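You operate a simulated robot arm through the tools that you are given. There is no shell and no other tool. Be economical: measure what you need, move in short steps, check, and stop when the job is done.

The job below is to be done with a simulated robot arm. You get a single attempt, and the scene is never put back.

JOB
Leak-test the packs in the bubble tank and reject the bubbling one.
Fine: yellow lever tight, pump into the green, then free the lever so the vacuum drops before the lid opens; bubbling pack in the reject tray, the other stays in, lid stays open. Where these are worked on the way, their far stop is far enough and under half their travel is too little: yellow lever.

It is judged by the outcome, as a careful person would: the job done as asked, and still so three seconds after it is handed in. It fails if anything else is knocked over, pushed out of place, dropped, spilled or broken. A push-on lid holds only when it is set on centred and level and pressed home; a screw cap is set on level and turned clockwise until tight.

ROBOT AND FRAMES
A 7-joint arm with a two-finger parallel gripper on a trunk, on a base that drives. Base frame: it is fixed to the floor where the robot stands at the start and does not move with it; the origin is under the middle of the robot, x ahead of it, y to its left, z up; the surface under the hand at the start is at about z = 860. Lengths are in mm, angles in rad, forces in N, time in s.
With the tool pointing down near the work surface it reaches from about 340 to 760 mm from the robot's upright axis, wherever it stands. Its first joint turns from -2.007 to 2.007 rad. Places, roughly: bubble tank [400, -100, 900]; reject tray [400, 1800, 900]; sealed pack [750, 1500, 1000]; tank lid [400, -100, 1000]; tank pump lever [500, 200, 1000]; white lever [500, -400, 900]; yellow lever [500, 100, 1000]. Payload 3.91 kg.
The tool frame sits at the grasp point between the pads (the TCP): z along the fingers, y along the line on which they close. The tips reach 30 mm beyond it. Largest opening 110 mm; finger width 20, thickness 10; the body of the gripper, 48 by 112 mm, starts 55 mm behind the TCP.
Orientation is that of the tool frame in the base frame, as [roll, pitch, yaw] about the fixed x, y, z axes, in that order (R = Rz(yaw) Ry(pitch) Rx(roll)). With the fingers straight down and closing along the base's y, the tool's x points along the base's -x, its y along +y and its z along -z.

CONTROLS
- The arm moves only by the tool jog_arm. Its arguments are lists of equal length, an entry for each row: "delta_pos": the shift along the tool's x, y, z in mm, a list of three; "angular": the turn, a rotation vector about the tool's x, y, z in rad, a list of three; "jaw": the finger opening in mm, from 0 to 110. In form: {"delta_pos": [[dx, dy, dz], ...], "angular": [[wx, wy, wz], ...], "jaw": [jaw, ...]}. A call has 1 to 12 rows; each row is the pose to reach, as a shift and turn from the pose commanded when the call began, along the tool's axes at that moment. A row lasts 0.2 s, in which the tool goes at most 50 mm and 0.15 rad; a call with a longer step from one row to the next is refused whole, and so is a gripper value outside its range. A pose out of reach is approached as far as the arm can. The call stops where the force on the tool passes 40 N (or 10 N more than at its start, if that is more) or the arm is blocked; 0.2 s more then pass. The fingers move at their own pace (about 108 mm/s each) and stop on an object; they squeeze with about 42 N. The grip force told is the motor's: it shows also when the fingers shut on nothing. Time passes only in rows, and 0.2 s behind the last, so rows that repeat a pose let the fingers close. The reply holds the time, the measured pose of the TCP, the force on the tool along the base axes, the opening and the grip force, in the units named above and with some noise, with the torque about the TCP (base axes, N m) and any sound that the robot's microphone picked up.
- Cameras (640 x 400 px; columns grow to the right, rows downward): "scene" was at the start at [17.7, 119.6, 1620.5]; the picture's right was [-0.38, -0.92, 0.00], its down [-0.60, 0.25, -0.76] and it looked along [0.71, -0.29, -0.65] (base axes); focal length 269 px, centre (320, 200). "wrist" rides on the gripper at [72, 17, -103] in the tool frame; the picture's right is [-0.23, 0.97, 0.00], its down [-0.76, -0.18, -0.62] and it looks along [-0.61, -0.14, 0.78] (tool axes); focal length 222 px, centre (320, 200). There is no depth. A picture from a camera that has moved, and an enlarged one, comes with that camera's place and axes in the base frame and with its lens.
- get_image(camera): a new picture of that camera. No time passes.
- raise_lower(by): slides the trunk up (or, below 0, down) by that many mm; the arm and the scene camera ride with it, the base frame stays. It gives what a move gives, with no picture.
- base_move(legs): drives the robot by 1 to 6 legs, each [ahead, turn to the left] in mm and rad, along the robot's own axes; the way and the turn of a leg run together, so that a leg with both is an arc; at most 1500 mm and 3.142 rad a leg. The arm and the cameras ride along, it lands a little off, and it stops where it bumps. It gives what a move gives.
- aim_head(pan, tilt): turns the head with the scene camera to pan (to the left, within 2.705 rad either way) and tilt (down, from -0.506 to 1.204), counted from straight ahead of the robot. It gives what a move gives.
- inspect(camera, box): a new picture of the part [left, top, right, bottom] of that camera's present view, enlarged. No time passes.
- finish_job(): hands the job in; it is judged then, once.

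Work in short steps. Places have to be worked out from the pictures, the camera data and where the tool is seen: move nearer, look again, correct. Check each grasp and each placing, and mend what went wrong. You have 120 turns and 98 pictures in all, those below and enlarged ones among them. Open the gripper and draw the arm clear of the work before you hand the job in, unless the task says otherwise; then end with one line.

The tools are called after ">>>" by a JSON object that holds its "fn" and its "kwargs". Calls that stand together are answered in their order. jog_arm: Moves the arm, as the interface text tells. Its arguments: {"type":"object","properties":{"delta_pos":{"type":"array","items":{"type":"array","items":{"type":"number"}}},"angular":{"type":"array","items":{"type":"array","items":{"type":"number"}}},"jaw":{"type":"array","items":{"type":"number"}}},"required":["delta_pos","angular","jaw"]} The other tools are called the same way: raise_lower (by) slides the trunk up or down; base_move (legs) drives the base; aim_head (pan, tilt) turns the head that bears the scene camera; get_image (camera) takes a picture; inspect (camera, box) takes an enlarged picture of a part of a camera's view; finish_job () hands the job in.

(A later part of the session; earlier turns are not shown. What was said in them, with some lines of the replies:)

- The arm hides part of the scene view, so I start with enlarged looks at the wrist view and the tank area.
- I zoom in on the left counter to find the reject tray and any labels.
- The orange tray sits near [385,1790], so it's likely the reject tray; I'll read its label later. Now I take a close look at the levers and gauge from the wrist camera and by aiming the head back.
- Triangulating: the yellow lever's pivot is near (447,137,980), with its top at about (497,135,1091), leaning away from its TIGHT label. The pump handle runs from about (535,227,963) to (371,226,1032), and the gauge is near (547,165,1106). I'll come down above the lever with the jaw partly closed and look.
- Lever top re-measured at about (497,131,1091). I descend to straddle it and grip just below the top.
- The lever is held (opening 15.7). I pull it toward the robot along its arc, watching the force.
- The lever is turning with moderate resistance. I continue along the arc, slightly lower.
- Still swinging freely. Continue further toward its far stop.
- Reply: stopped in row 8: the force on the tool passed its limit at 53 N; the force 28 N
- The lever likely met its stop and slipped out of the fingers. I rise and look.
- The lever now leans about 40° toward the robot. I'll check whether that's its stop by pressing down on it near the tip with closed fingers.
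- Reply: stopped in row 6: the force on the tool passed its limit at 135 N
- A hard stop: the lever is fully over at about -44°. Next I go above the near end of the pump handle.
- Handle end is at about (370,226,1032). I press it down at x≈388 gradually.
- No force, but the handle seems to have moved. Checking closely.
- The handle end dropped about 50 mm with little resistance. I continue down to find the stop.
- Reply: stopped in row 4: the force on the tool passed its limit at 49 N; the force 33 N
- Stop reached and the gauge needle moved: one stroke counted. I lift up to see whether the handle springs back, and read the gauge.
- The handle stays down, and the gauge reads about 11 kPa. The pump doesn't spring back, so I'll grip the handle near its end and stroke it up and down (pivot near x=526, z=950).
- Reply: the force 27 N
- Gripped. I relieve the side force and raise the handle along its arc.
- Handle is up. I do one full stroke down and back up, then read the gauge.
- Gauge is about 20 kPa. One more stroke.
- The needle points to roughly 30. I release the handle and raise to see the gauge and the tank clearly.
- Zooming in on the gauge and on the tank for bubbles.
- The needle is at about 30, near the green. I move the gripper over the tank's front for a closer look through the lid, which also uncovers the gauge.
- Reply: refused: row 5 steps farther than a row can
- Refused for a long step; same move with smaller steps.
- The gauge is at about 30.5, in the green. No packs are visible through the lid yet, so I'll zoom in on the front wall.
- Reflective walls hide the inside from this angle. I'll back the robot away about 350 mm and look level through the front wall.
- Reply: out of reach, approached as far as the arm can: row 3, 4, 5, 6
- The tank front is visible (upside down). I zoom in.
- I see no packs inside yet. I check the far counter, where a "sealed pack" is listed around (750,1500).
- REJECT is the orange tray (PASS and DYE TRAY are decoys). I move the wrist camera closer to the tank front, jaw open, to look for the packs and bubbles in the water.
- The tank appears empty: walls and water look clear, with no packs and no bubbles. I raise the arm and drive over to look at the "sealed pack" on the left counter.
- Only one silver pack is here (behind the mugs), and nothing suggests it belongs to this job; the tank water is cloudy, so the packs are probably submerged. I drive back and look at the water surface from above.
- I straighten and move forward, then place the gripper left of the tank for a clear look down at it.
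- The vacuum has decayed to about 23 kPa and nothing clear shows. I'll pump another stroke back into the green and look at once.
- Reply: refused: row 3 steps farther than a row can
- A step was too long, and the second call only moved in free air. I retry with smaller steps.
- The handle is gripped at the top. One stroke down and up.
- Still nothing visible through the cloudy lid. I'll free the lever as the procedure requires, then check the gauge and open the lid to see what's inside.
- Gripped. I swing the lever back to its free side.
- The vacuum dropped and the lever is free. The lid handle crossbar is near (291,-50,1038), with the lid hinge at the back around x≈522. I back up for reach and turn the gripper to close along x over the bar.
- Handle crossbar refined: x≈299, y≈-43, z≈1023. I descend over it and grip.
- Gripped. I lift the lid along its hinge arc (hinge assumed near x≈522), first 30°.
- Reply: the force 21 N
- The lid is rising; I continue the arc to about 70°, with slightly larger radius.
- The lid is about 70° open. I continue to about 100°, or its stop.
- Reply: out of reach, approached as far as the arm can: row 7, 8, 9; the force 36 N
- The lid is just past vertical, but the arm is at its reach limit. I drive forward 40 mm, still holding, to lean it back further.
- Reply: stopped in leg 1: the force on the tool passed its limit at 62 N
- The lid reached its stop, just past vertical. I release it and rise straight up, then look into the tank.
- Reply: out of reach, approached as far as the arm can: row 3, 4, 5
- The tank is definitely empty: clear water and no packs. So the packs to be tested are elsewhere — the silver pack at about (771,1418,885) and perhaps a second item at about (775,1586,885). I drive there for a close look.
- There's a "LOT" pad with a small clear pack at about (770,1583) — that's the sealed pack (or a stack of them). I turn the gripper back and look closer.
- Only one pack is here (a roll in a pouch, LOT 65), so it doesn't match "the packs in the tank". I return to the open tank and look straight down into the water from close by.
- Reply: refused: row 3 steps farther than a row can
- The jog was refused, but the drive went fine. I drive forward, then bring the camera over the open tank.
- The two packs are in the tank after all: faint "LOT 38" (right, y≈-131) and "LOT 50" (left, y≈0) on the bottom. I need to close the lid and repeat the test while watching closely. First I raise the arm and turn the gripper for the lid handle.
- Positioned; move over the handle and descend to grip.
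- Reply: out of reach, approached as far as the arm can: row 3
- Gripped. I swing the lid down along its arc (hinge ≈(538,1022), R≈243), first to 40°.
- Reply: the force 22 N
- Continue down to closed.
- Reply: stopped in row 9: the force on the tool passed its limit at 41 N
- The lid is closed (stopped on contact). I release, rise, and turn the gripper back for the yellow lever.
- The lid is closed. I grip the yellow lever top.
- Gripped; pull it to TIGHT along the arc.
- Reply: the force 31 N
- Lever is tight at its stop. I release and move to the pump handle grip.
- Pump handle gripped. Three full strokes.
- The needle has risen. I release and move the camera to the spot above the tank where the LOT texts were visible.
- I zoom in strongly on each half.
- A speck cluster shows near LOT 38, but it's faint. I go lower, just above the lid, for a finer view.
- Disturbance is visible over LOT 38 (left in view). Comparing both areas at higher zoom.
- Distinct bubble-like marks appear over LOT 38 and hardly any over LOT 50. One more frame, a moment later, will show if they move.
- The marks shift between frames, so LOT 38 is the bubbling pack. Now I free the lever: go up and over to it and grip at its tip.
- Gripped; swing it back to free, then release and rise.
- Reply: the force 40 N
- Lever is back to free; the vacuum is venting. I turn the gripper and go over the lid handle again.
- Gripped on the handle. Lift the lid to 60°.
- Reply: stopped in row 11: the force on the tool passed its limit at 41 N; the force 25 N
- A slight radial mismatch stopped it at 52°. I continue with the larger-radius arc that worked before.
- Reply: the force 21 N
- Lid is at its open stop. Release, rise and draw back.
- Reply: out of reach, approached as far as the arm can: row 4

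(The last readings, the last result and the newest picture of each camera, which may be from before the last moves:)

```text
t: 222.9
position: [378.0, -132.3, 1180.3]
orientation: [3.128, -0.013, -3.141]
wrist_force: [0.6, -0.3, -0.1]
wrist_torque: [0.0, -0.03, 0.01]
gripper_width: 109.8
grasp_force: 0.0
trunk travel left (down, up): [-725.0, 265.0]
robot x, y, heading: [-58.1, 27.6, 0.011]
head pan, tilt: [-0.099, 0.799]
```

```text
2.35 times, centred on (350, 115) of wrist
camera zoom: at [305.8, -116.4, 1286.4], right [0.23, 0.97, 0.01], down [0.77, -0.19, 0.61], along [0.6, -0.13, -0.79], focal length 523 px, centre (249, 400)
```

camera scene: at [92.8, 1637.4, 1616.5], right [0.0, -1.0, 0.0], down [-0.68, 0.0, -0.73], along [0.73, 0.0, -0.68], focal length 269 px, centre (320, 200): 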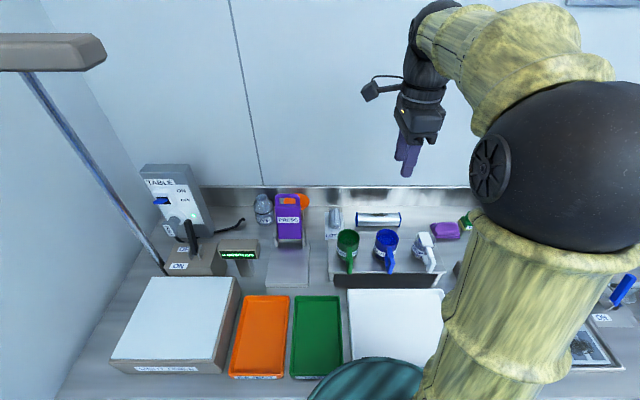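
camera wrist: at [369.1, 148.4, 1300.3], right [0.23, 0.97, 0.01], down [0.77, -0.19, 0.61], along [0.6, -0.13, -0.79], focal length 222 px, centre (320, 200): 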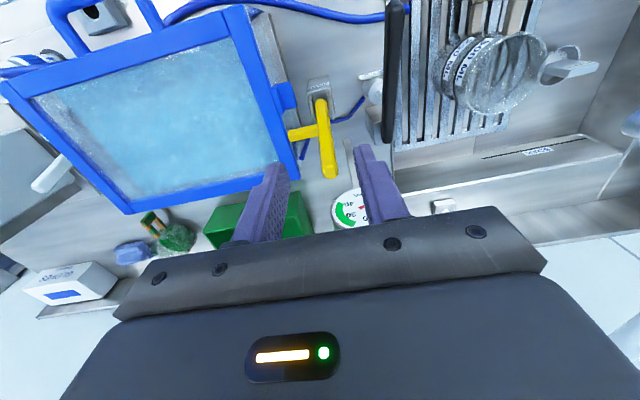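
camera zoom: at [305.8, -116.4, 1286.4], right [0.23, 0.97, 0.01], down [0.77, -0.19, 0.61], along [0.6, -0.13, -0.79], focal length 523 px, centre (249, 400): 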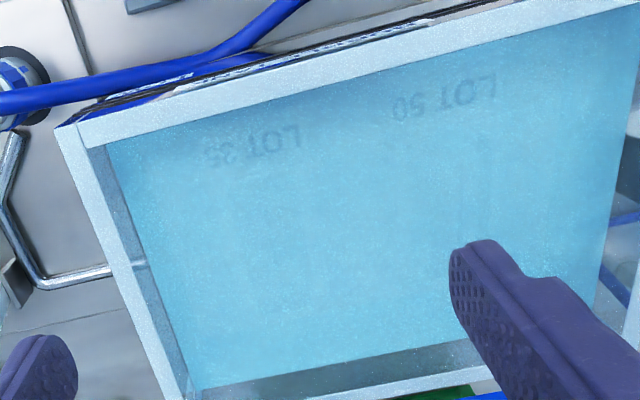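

LOT 38 lies at text (389,-128), so its roll centre is at about (453,-128), near z≈896–927. I position above it with a 60 mm opening and go down carefully.

>>> {"fn": "jog_arm", "kwargs": {"delta_pos": [[-34, 4, 0], [-67, 7, 15], [-67, 7, 60], [-67, 7, 105], [-67, 7, 150], [-67, 7, 190], [-67, 7, 220], [-67, 7, 238], [-67, 7, 246], [-67, 7, 251], [-67, 7, 255]], "angular": [[0, 0, 0], [0, 0, 0], [0, 0, 0], [0, 0, 0], [0, 0, 0], [0, 0, 0], [0, 0, 0], [0, 0, 0], [0, 0, 0], [0, 0, 0], [0, 0, 0]], "jaw": [85, 60, 60, 60, 60, 60, 60, 60, 60, 60, 60]}}

```text
t: 225.0
position: [442.6, -123.3, 938.1]
orientation: [3.134, 0.002, 3.141]
wrist_force: [-2.7, 0.7, 24.2]
wrist_torque: [-0.51, 0.13, -0.12]
gripper_width: 58.8
grasp_force: 0.0
trunk travel left (down, up): [-725.0, 265.0]
robot x, y, heading: [-58.8, 25.9, 0.01]
head pan, tilt: [-0.099, 0.799]
stopped in row 10: the force on the tool passed its limit at 48 N (the readings are from after the stop); the commanded pose is now the measured one
```

Contact with the floor at tip z≈906. I rise 4 mm and close on the roll.

>>> {"fn": "jog_arm", "kwargs": {"delta_pos": [[0, 0, -4], [0, 0, -4], [0, 0, -4], [0, 0, -4]], "angular": [[0, 0, 0], [0, 0, 0], [0, 0, 0], [0, 0, 0]], "jaw": [45, 25, 10, 10]}}

```text
t: 226.0
position: [443.0, -123.6, 938.5]
orientation: [3.131, -0.003, -3.141]
wrist_force: [-0.2, 1.0, 6.5]
wrist_torque: [-0.2, -0.28, 0.02]
gripper_width: 38.8
grasp_force: 41.9
trunk travel left (down, up): [-725.0, 265.0]
robot x, y, heading: [-59.7, 27.3, 0.015]
head pan, tilt: [-0.099, 0.799]
```

Holding something 38.8 mm wide. I lift it straight up and out.

>>> {"fn": "jog_arm", "kwargs": {"delta_pos": [[0, 0, -20], [0, 0, -45], [0, 0, -75], [0, 0, -110], [0, 0, -145], [0, 0, -180], [0, 0, -215], [10, 0, -245], [20, 0, -265]], "angular": [[0, 0, 0], [0, 0, 0], [0, 0, 0], [0, 0, 0], [0, 0, 0], [0, 0, 0], [0, 0, 0], [0, 0, 0], [0, 0, 0]], "jaw": [10, 10, 10, 10, 10, 10, 10, 10, 10]}}

>>> {"fn": "get_image", "kwargs": {"camera": "wrist"}}

```text
t: 228.0
position: [422.5, -122.7, 1206.0]
orientation: [3.131, -0.004, 3.141]
wrist_force: [-0.5, 0.1, -1.0]
wrist_torque: [0.0, -0.02, 0.01]
gripper_width: 38.9
grasp_force: 41.6
trunk travel left (down, up): [-725.0, 265.0]
robot x, y, heading: [-60.4, 23.8, 0.011]
head pan, tilt: [-0.099, 0.799]
```

```text
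3 pictures are left
camera wrist: at [349.7, -106.7, 1311.6], right [0.23, 0.97, 0.01], down [0.76, -0.18, 0.62], along [0.6, -0.13, -0.79], focal length 222 px, centre (320, 200)
```

wrist: 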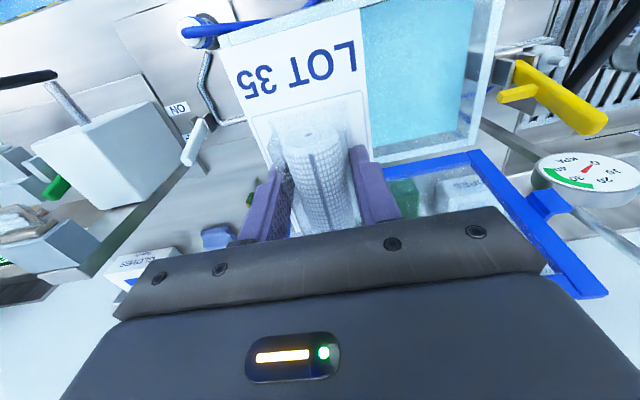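

I have the pack cleanly ("LOT 35" on its card). I carry it to the orange REJECT tray, centre about (373,1791).

>>> {"fn": "base_move", "kwargs": {"legs": [[-150, 0], [0, 1.57], [1500, 0], [0, -1.58]]}}

```text
t: 249.1
position: [194.3, 1466.3, 1206.2]
orientation: [3.132, -0.005, -3.018]
wrist_force: [0.1, 0.0, 0.5]
wrist_torque: [-0.03, -0.01, 0.0]
gripper_width: 38.7
grasp_force: 41.8
trunk travel left (down, up): [-725.0, 265.0]
robot x, y, heading: [-304.1, 1557.5, 0.14]
head pan, tilt: [-0.099, 0.799]
```

>>> {"fn": "base_move", "kwargs": {"legs": [[0, -0.12], [230, 0]]}}

>>> {"fn": "aim_head", "kwargs": {"pan": 0.15, "tilt": 0.9}}

```text
t: 251.7
position: [417.0, 1413.5, 1206.1]
orientation: [3.132, -0.004, -3.135]
wrist_force: [-0.2, -0.2, -0.2]
wrist_torque: [-0.01, 0.06, 0.02]
gripper_width: 39.0
grasp_force: 41.8
trunk travel left (down, up): [-725.0, 265.0]
robot x, y, heading: [-65.3, 1561.8, 0.017]
head pan, tilt: [-0.099, 0.799]
```

```text
t: 252.5
position: [415.9, 1413.3, 1206.3]
orientation: [3.131, -0.003, -3.136]
wrist_force: [-0.1, 0.3, 0.2]
wrist_torque: [0.0, -0.04, 0.0]
gripper_width: 38.6
grasp_force: 42.7
trunk travel left (down, up): [-725.0, 265.0]
robot x, y, heading: [-65.7, 1563.7, 0.018]
head pan, tilt: [0.15, 0.901]
```

Move the pack over the reject tray.

>>> {"fn": "jog_arm", "kwargs": {"delta_pos": [[4, 40, 0], [8, 80, 0], [12, 120, 0], [16, 160, 0], [20, 200, 0], [24, 240, 0], [28, 280, 0], [32, 320, 0], [35, 355, 0], [36, 378, 0], [36, 378, 30], [36, 378, 70]], "angular": [[0, 0, 0], [0, 0, 0], [0, 0, 0], [0, 0, 0], [0, 0, 0], [0, 0, 0], [0, 0, 0], [0, 0, 0], [0, 0, 0], [0, 0, 0], [0, 0, 0], [0, 0, 0]], "jaw": [10, 10, 10, 10, 10, 10, 10, 10, 10, 10, 10, 10]}}

>>> {"fn": "get_image", "kwargs": {"camera": "wrist"}}

```text
t: 255.1
position: [379.1, 1794.0, 1139.6]
orientation: [3.132, -0.003, -3.135]
wrist_force: [-0.4, -0.1, 0.2]
wrist_torque: [-0.01, 0.02, 0.0]
gripper_width: 38.9
grasp_force: 41.9
trunk travel left (down, up): [-725.0, 265.0]
robot x, y, heading: [-67.3, 1559.6, 0.016]
head pan, tilt: [0.15, 0.901]
```

```text
2 pictures are left
camera wrist: at [305.8, 1810.0, 1244.7], right [0.22, 0.98, 0.01], down [0.76, -0.18, 0.62], along [0.6, -0.13, -0.79], focal length 222 px, centre (320, 200)
```

wrist: 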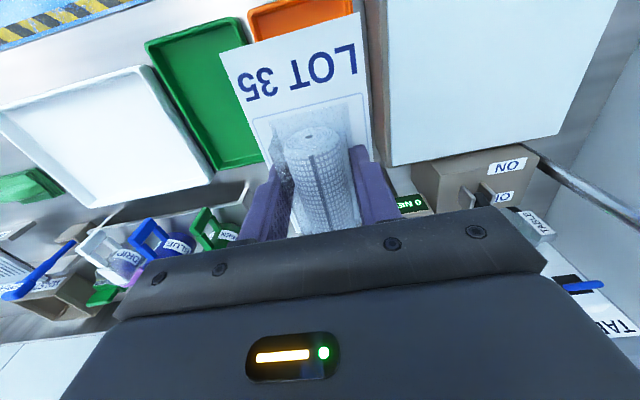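

Tray alignment confirmed (tray y 1732–1852, x 275–472). Lower until the pack touches.

>>> {"fn": "jog_arm", "kwargs": {"delta_pos": [[0, -1, 45], [0, -2, 90], [0, -2, 135], [0, -2, 175], [0, -2, 205], [0, -2, 220], [0, -2, 227], [0, -2, 232], [0, -2, 236], [0, -2, 239]], "angular": [[0, 0, 0], [0, 0, 0], [0, 0, 0], [0, 0, 0], [0, 0, 0], [0, 0, 0], [0, 0, 0], [0, 0, 0], [0, 0, 0], [0, 0, 0]], "jaw": [10, 10, 10, 10, 10, 10, 10, 10, 10, 10]}}

```text
t: 257.3
position: [377.5, 1792.5, 901.8]
orientation: [3.13, -0.003, -3.137]
wrist_force: [-0.1, -0.2, -0.6]
wrist_torque: [0.01, 0.02, 0.01]
gripper_width: 38.6
grasp_force: 42.2
trunk travel left (down, up): [-725.0, 265.0]
robot x, y, heading: [-65.0, 1560.6, 0.02]
head pan, tilt: [0.15, 0.901]
```

No contact yet; I go on down in 2 mm steps.

>>> {"fn": "jog_arm", "kwargs": {"delta_pos": [[0, 0, 2], [0, 0, 4], [0, 0, 6], [0, 0, 8], [0, 0, 10], [0, 0, 12]], "angular": [[0, 0, 0], [0, 0, 0], [0, 0, 0], [0, 0, 0], [0, 0, 0], [0, 0, 0]], "jaw": [10, 10, 10, 10, 10, 10]}}

```text
t: 258.4
position: [377.2, 1794.0, 898.0]
orientation: [3.13, 0.002, -3.137]
wrist_force: [-4.1, -1.7, 22.7]
wrist_torque: [-0.87, 0.78, -0.11]
gripper_width: 38.9
grasp_force: 41.5
trunk travel left (down, up): [-725.0, 265.0]
robot x, y, heading: [-69.7, 1563.2, 0.016]
head pan, tilt: [0.15, 0.901]
stopped in row 5: the force on the tool passed its limit at 44 N (the readings are from after the stop); the commanded pose is now the measured one
```

Contact with the tray floor. I open gently, then rise and withdraw.

>>> {"fn": "jog_arm", "kwargs": {"delta_pos": [[0, 0, -1], [0, 0, -1], [0, 0, -1], [0, 0, -20], [0, 0, -60], [0, 0, -105], [0, 0, -150], [10, -20, -190], [20, -50, -225]], "angular": [[0, 0, 0], [0, 0, 0], [0, 0, 0], [0, 0, 0], [0, 0, 0], [0, 0, 0], [0, 0, 0], [0, 0, 0], [0, 0, 0]], "jaw": [48, 60, 60, 60, 60, 60, 60, 60, 60]}}

>>> {"fn": "get_image", "kwargs": {"camera": "wrist"}}

```text
t: 260.4
position: [356.0, 1740.9, 1120.5]
orientation: [3.127, 0.001, -3.136]
wrist_force: [-0.2, 0.5, 0.1]
wrist_torque: [0.02, -0.03, 0.0]
gripper_width: 60.1
grasp_force: 0.2
trunk travel left (down, up): [-725.0, 265.0]
robot x, y, heading: [-65.9, 1559.1, 0.017]
head pan, tilt: [0.15, 0.901]
```

```text
1 pictures are left
camera wrist: at [282.6, 1756.0, 1225.7], right [0.22, 0.97, 0.01], down [0.76, -0.18, 0.62], along [0.61, -0.13, -0.78], focal length 222 px, centre (320, 200)
```

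wrist: 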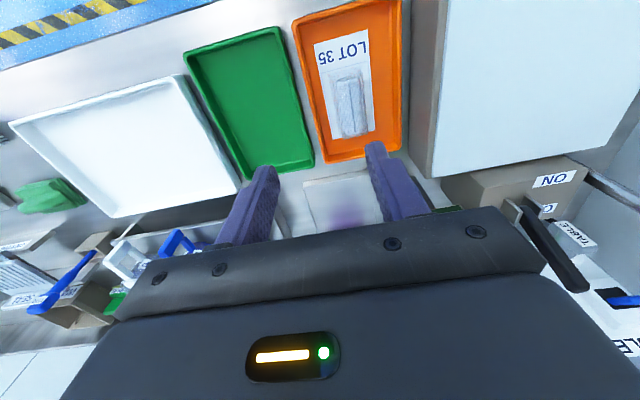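

The pack lies flat in the REJECT tray. I draw the arm clear and check the tank's lid with the head camera.

>>> {"fn": "jog_arm", "kwargs": {"delta_pos": [[0, -30, -40], [0, -60, -80], [0, -90, -120], [0, -120, -160]], "angular": [[0, 0, 0], [0, 0, 0], [0, 0, 0], [0, 0, 0]], "jaw": [60, 60, 60, 60]}}

>>> {"fn": "base_move", "kwargs": {"legs": [[-200, 0]]}}

>>> {"fn": "aim_head", "kwargs": {"pan": -1.15, "tilt": 0.4}}

>>> {"fn": "get_image", "kwargs": {"camera": "scene"}}

```text
t: 261.4
position: [359.9, 1618.3, 1276.8]
orientation: [3.127, 0.0, -3.137]
wrist_force: [0.3, 0.3, 0.0]
wrist_torque: [0.04, 0.01, 0.0]
gripper_width: 60.2
grasp_force: 0.0
trunk travel left (down, up): [-725.0, 265.0]
robot x, y, heading: [-66.1, 1561.6, 0.018]
head pan, tilt: [0.15, 0.901]
```

```text
t: 263.1
position: [155.0, 1614.9, 1275.9]
orientation: [3.127, 0.002, -3.137]
wrist_force: [-0.2, 0.4, -0.3]
wrist_torque: [0.02, -0.03, -0.01]
gripper_width: 60.0
grasp_force: 0.0
trunk travel left (down, up): [-725.0, 265.0]
robot x, y, heading: [-272.5, 1555.7, 0.014]
head pan, tilt: [0.15, 0.901]
```

```text
t: 264.6
position: [157.1, 1613.9, 1275.9]
orientation: [3.128, 0.001, -3.14]
wrist_force: [0.4, 0.6, -0.5]
wrist_torque: [0.0, 0.01, 0.02]
gripper_width: 59.7
grasp_force: 0.0
trunk travel left (down, up): [-725.0, 265.0]
robot x, y, heading: [-270.9, 1561.9, 0.015]
head pan, tilt: [-1.15, 0.4]
```

```text
0 pictures are left
camera scene: at [-294.1, 1624.6, 1647.5], right [-0.91, -0.42, 0.0], down [-0.17, 0.35, -0.92], along [0.39, -0.83, -0.39], focal length 269 px, centre (320, 200)
```

scene: 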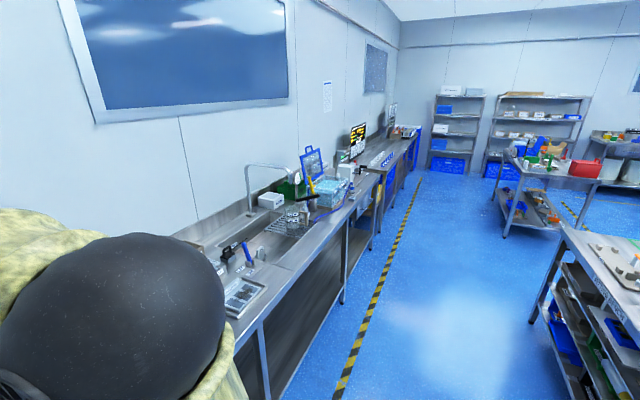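

The last picture shows the lid standing open and the yellow lever up. The rejected pack is in its tray and the arm is clear, so I hand in.

>>> {"fn": "finish_job", "kwargs": {}}

```text
The job is handed in.
```

I rejected the right-hand pack (LOT 35 on its card): it is in the orange REJECT tray, and the other pack is still in the tank with the lid open. I judged it from faint, shifting marks over that pack under vacuum, seen through cloudy water, so the pick is probable rather than certain. I ran the test twice: the gauge read about 30 kPa, in the green, the first time, but I did not get a clear reading the second time. Both times I freed the lever before opening the lid.
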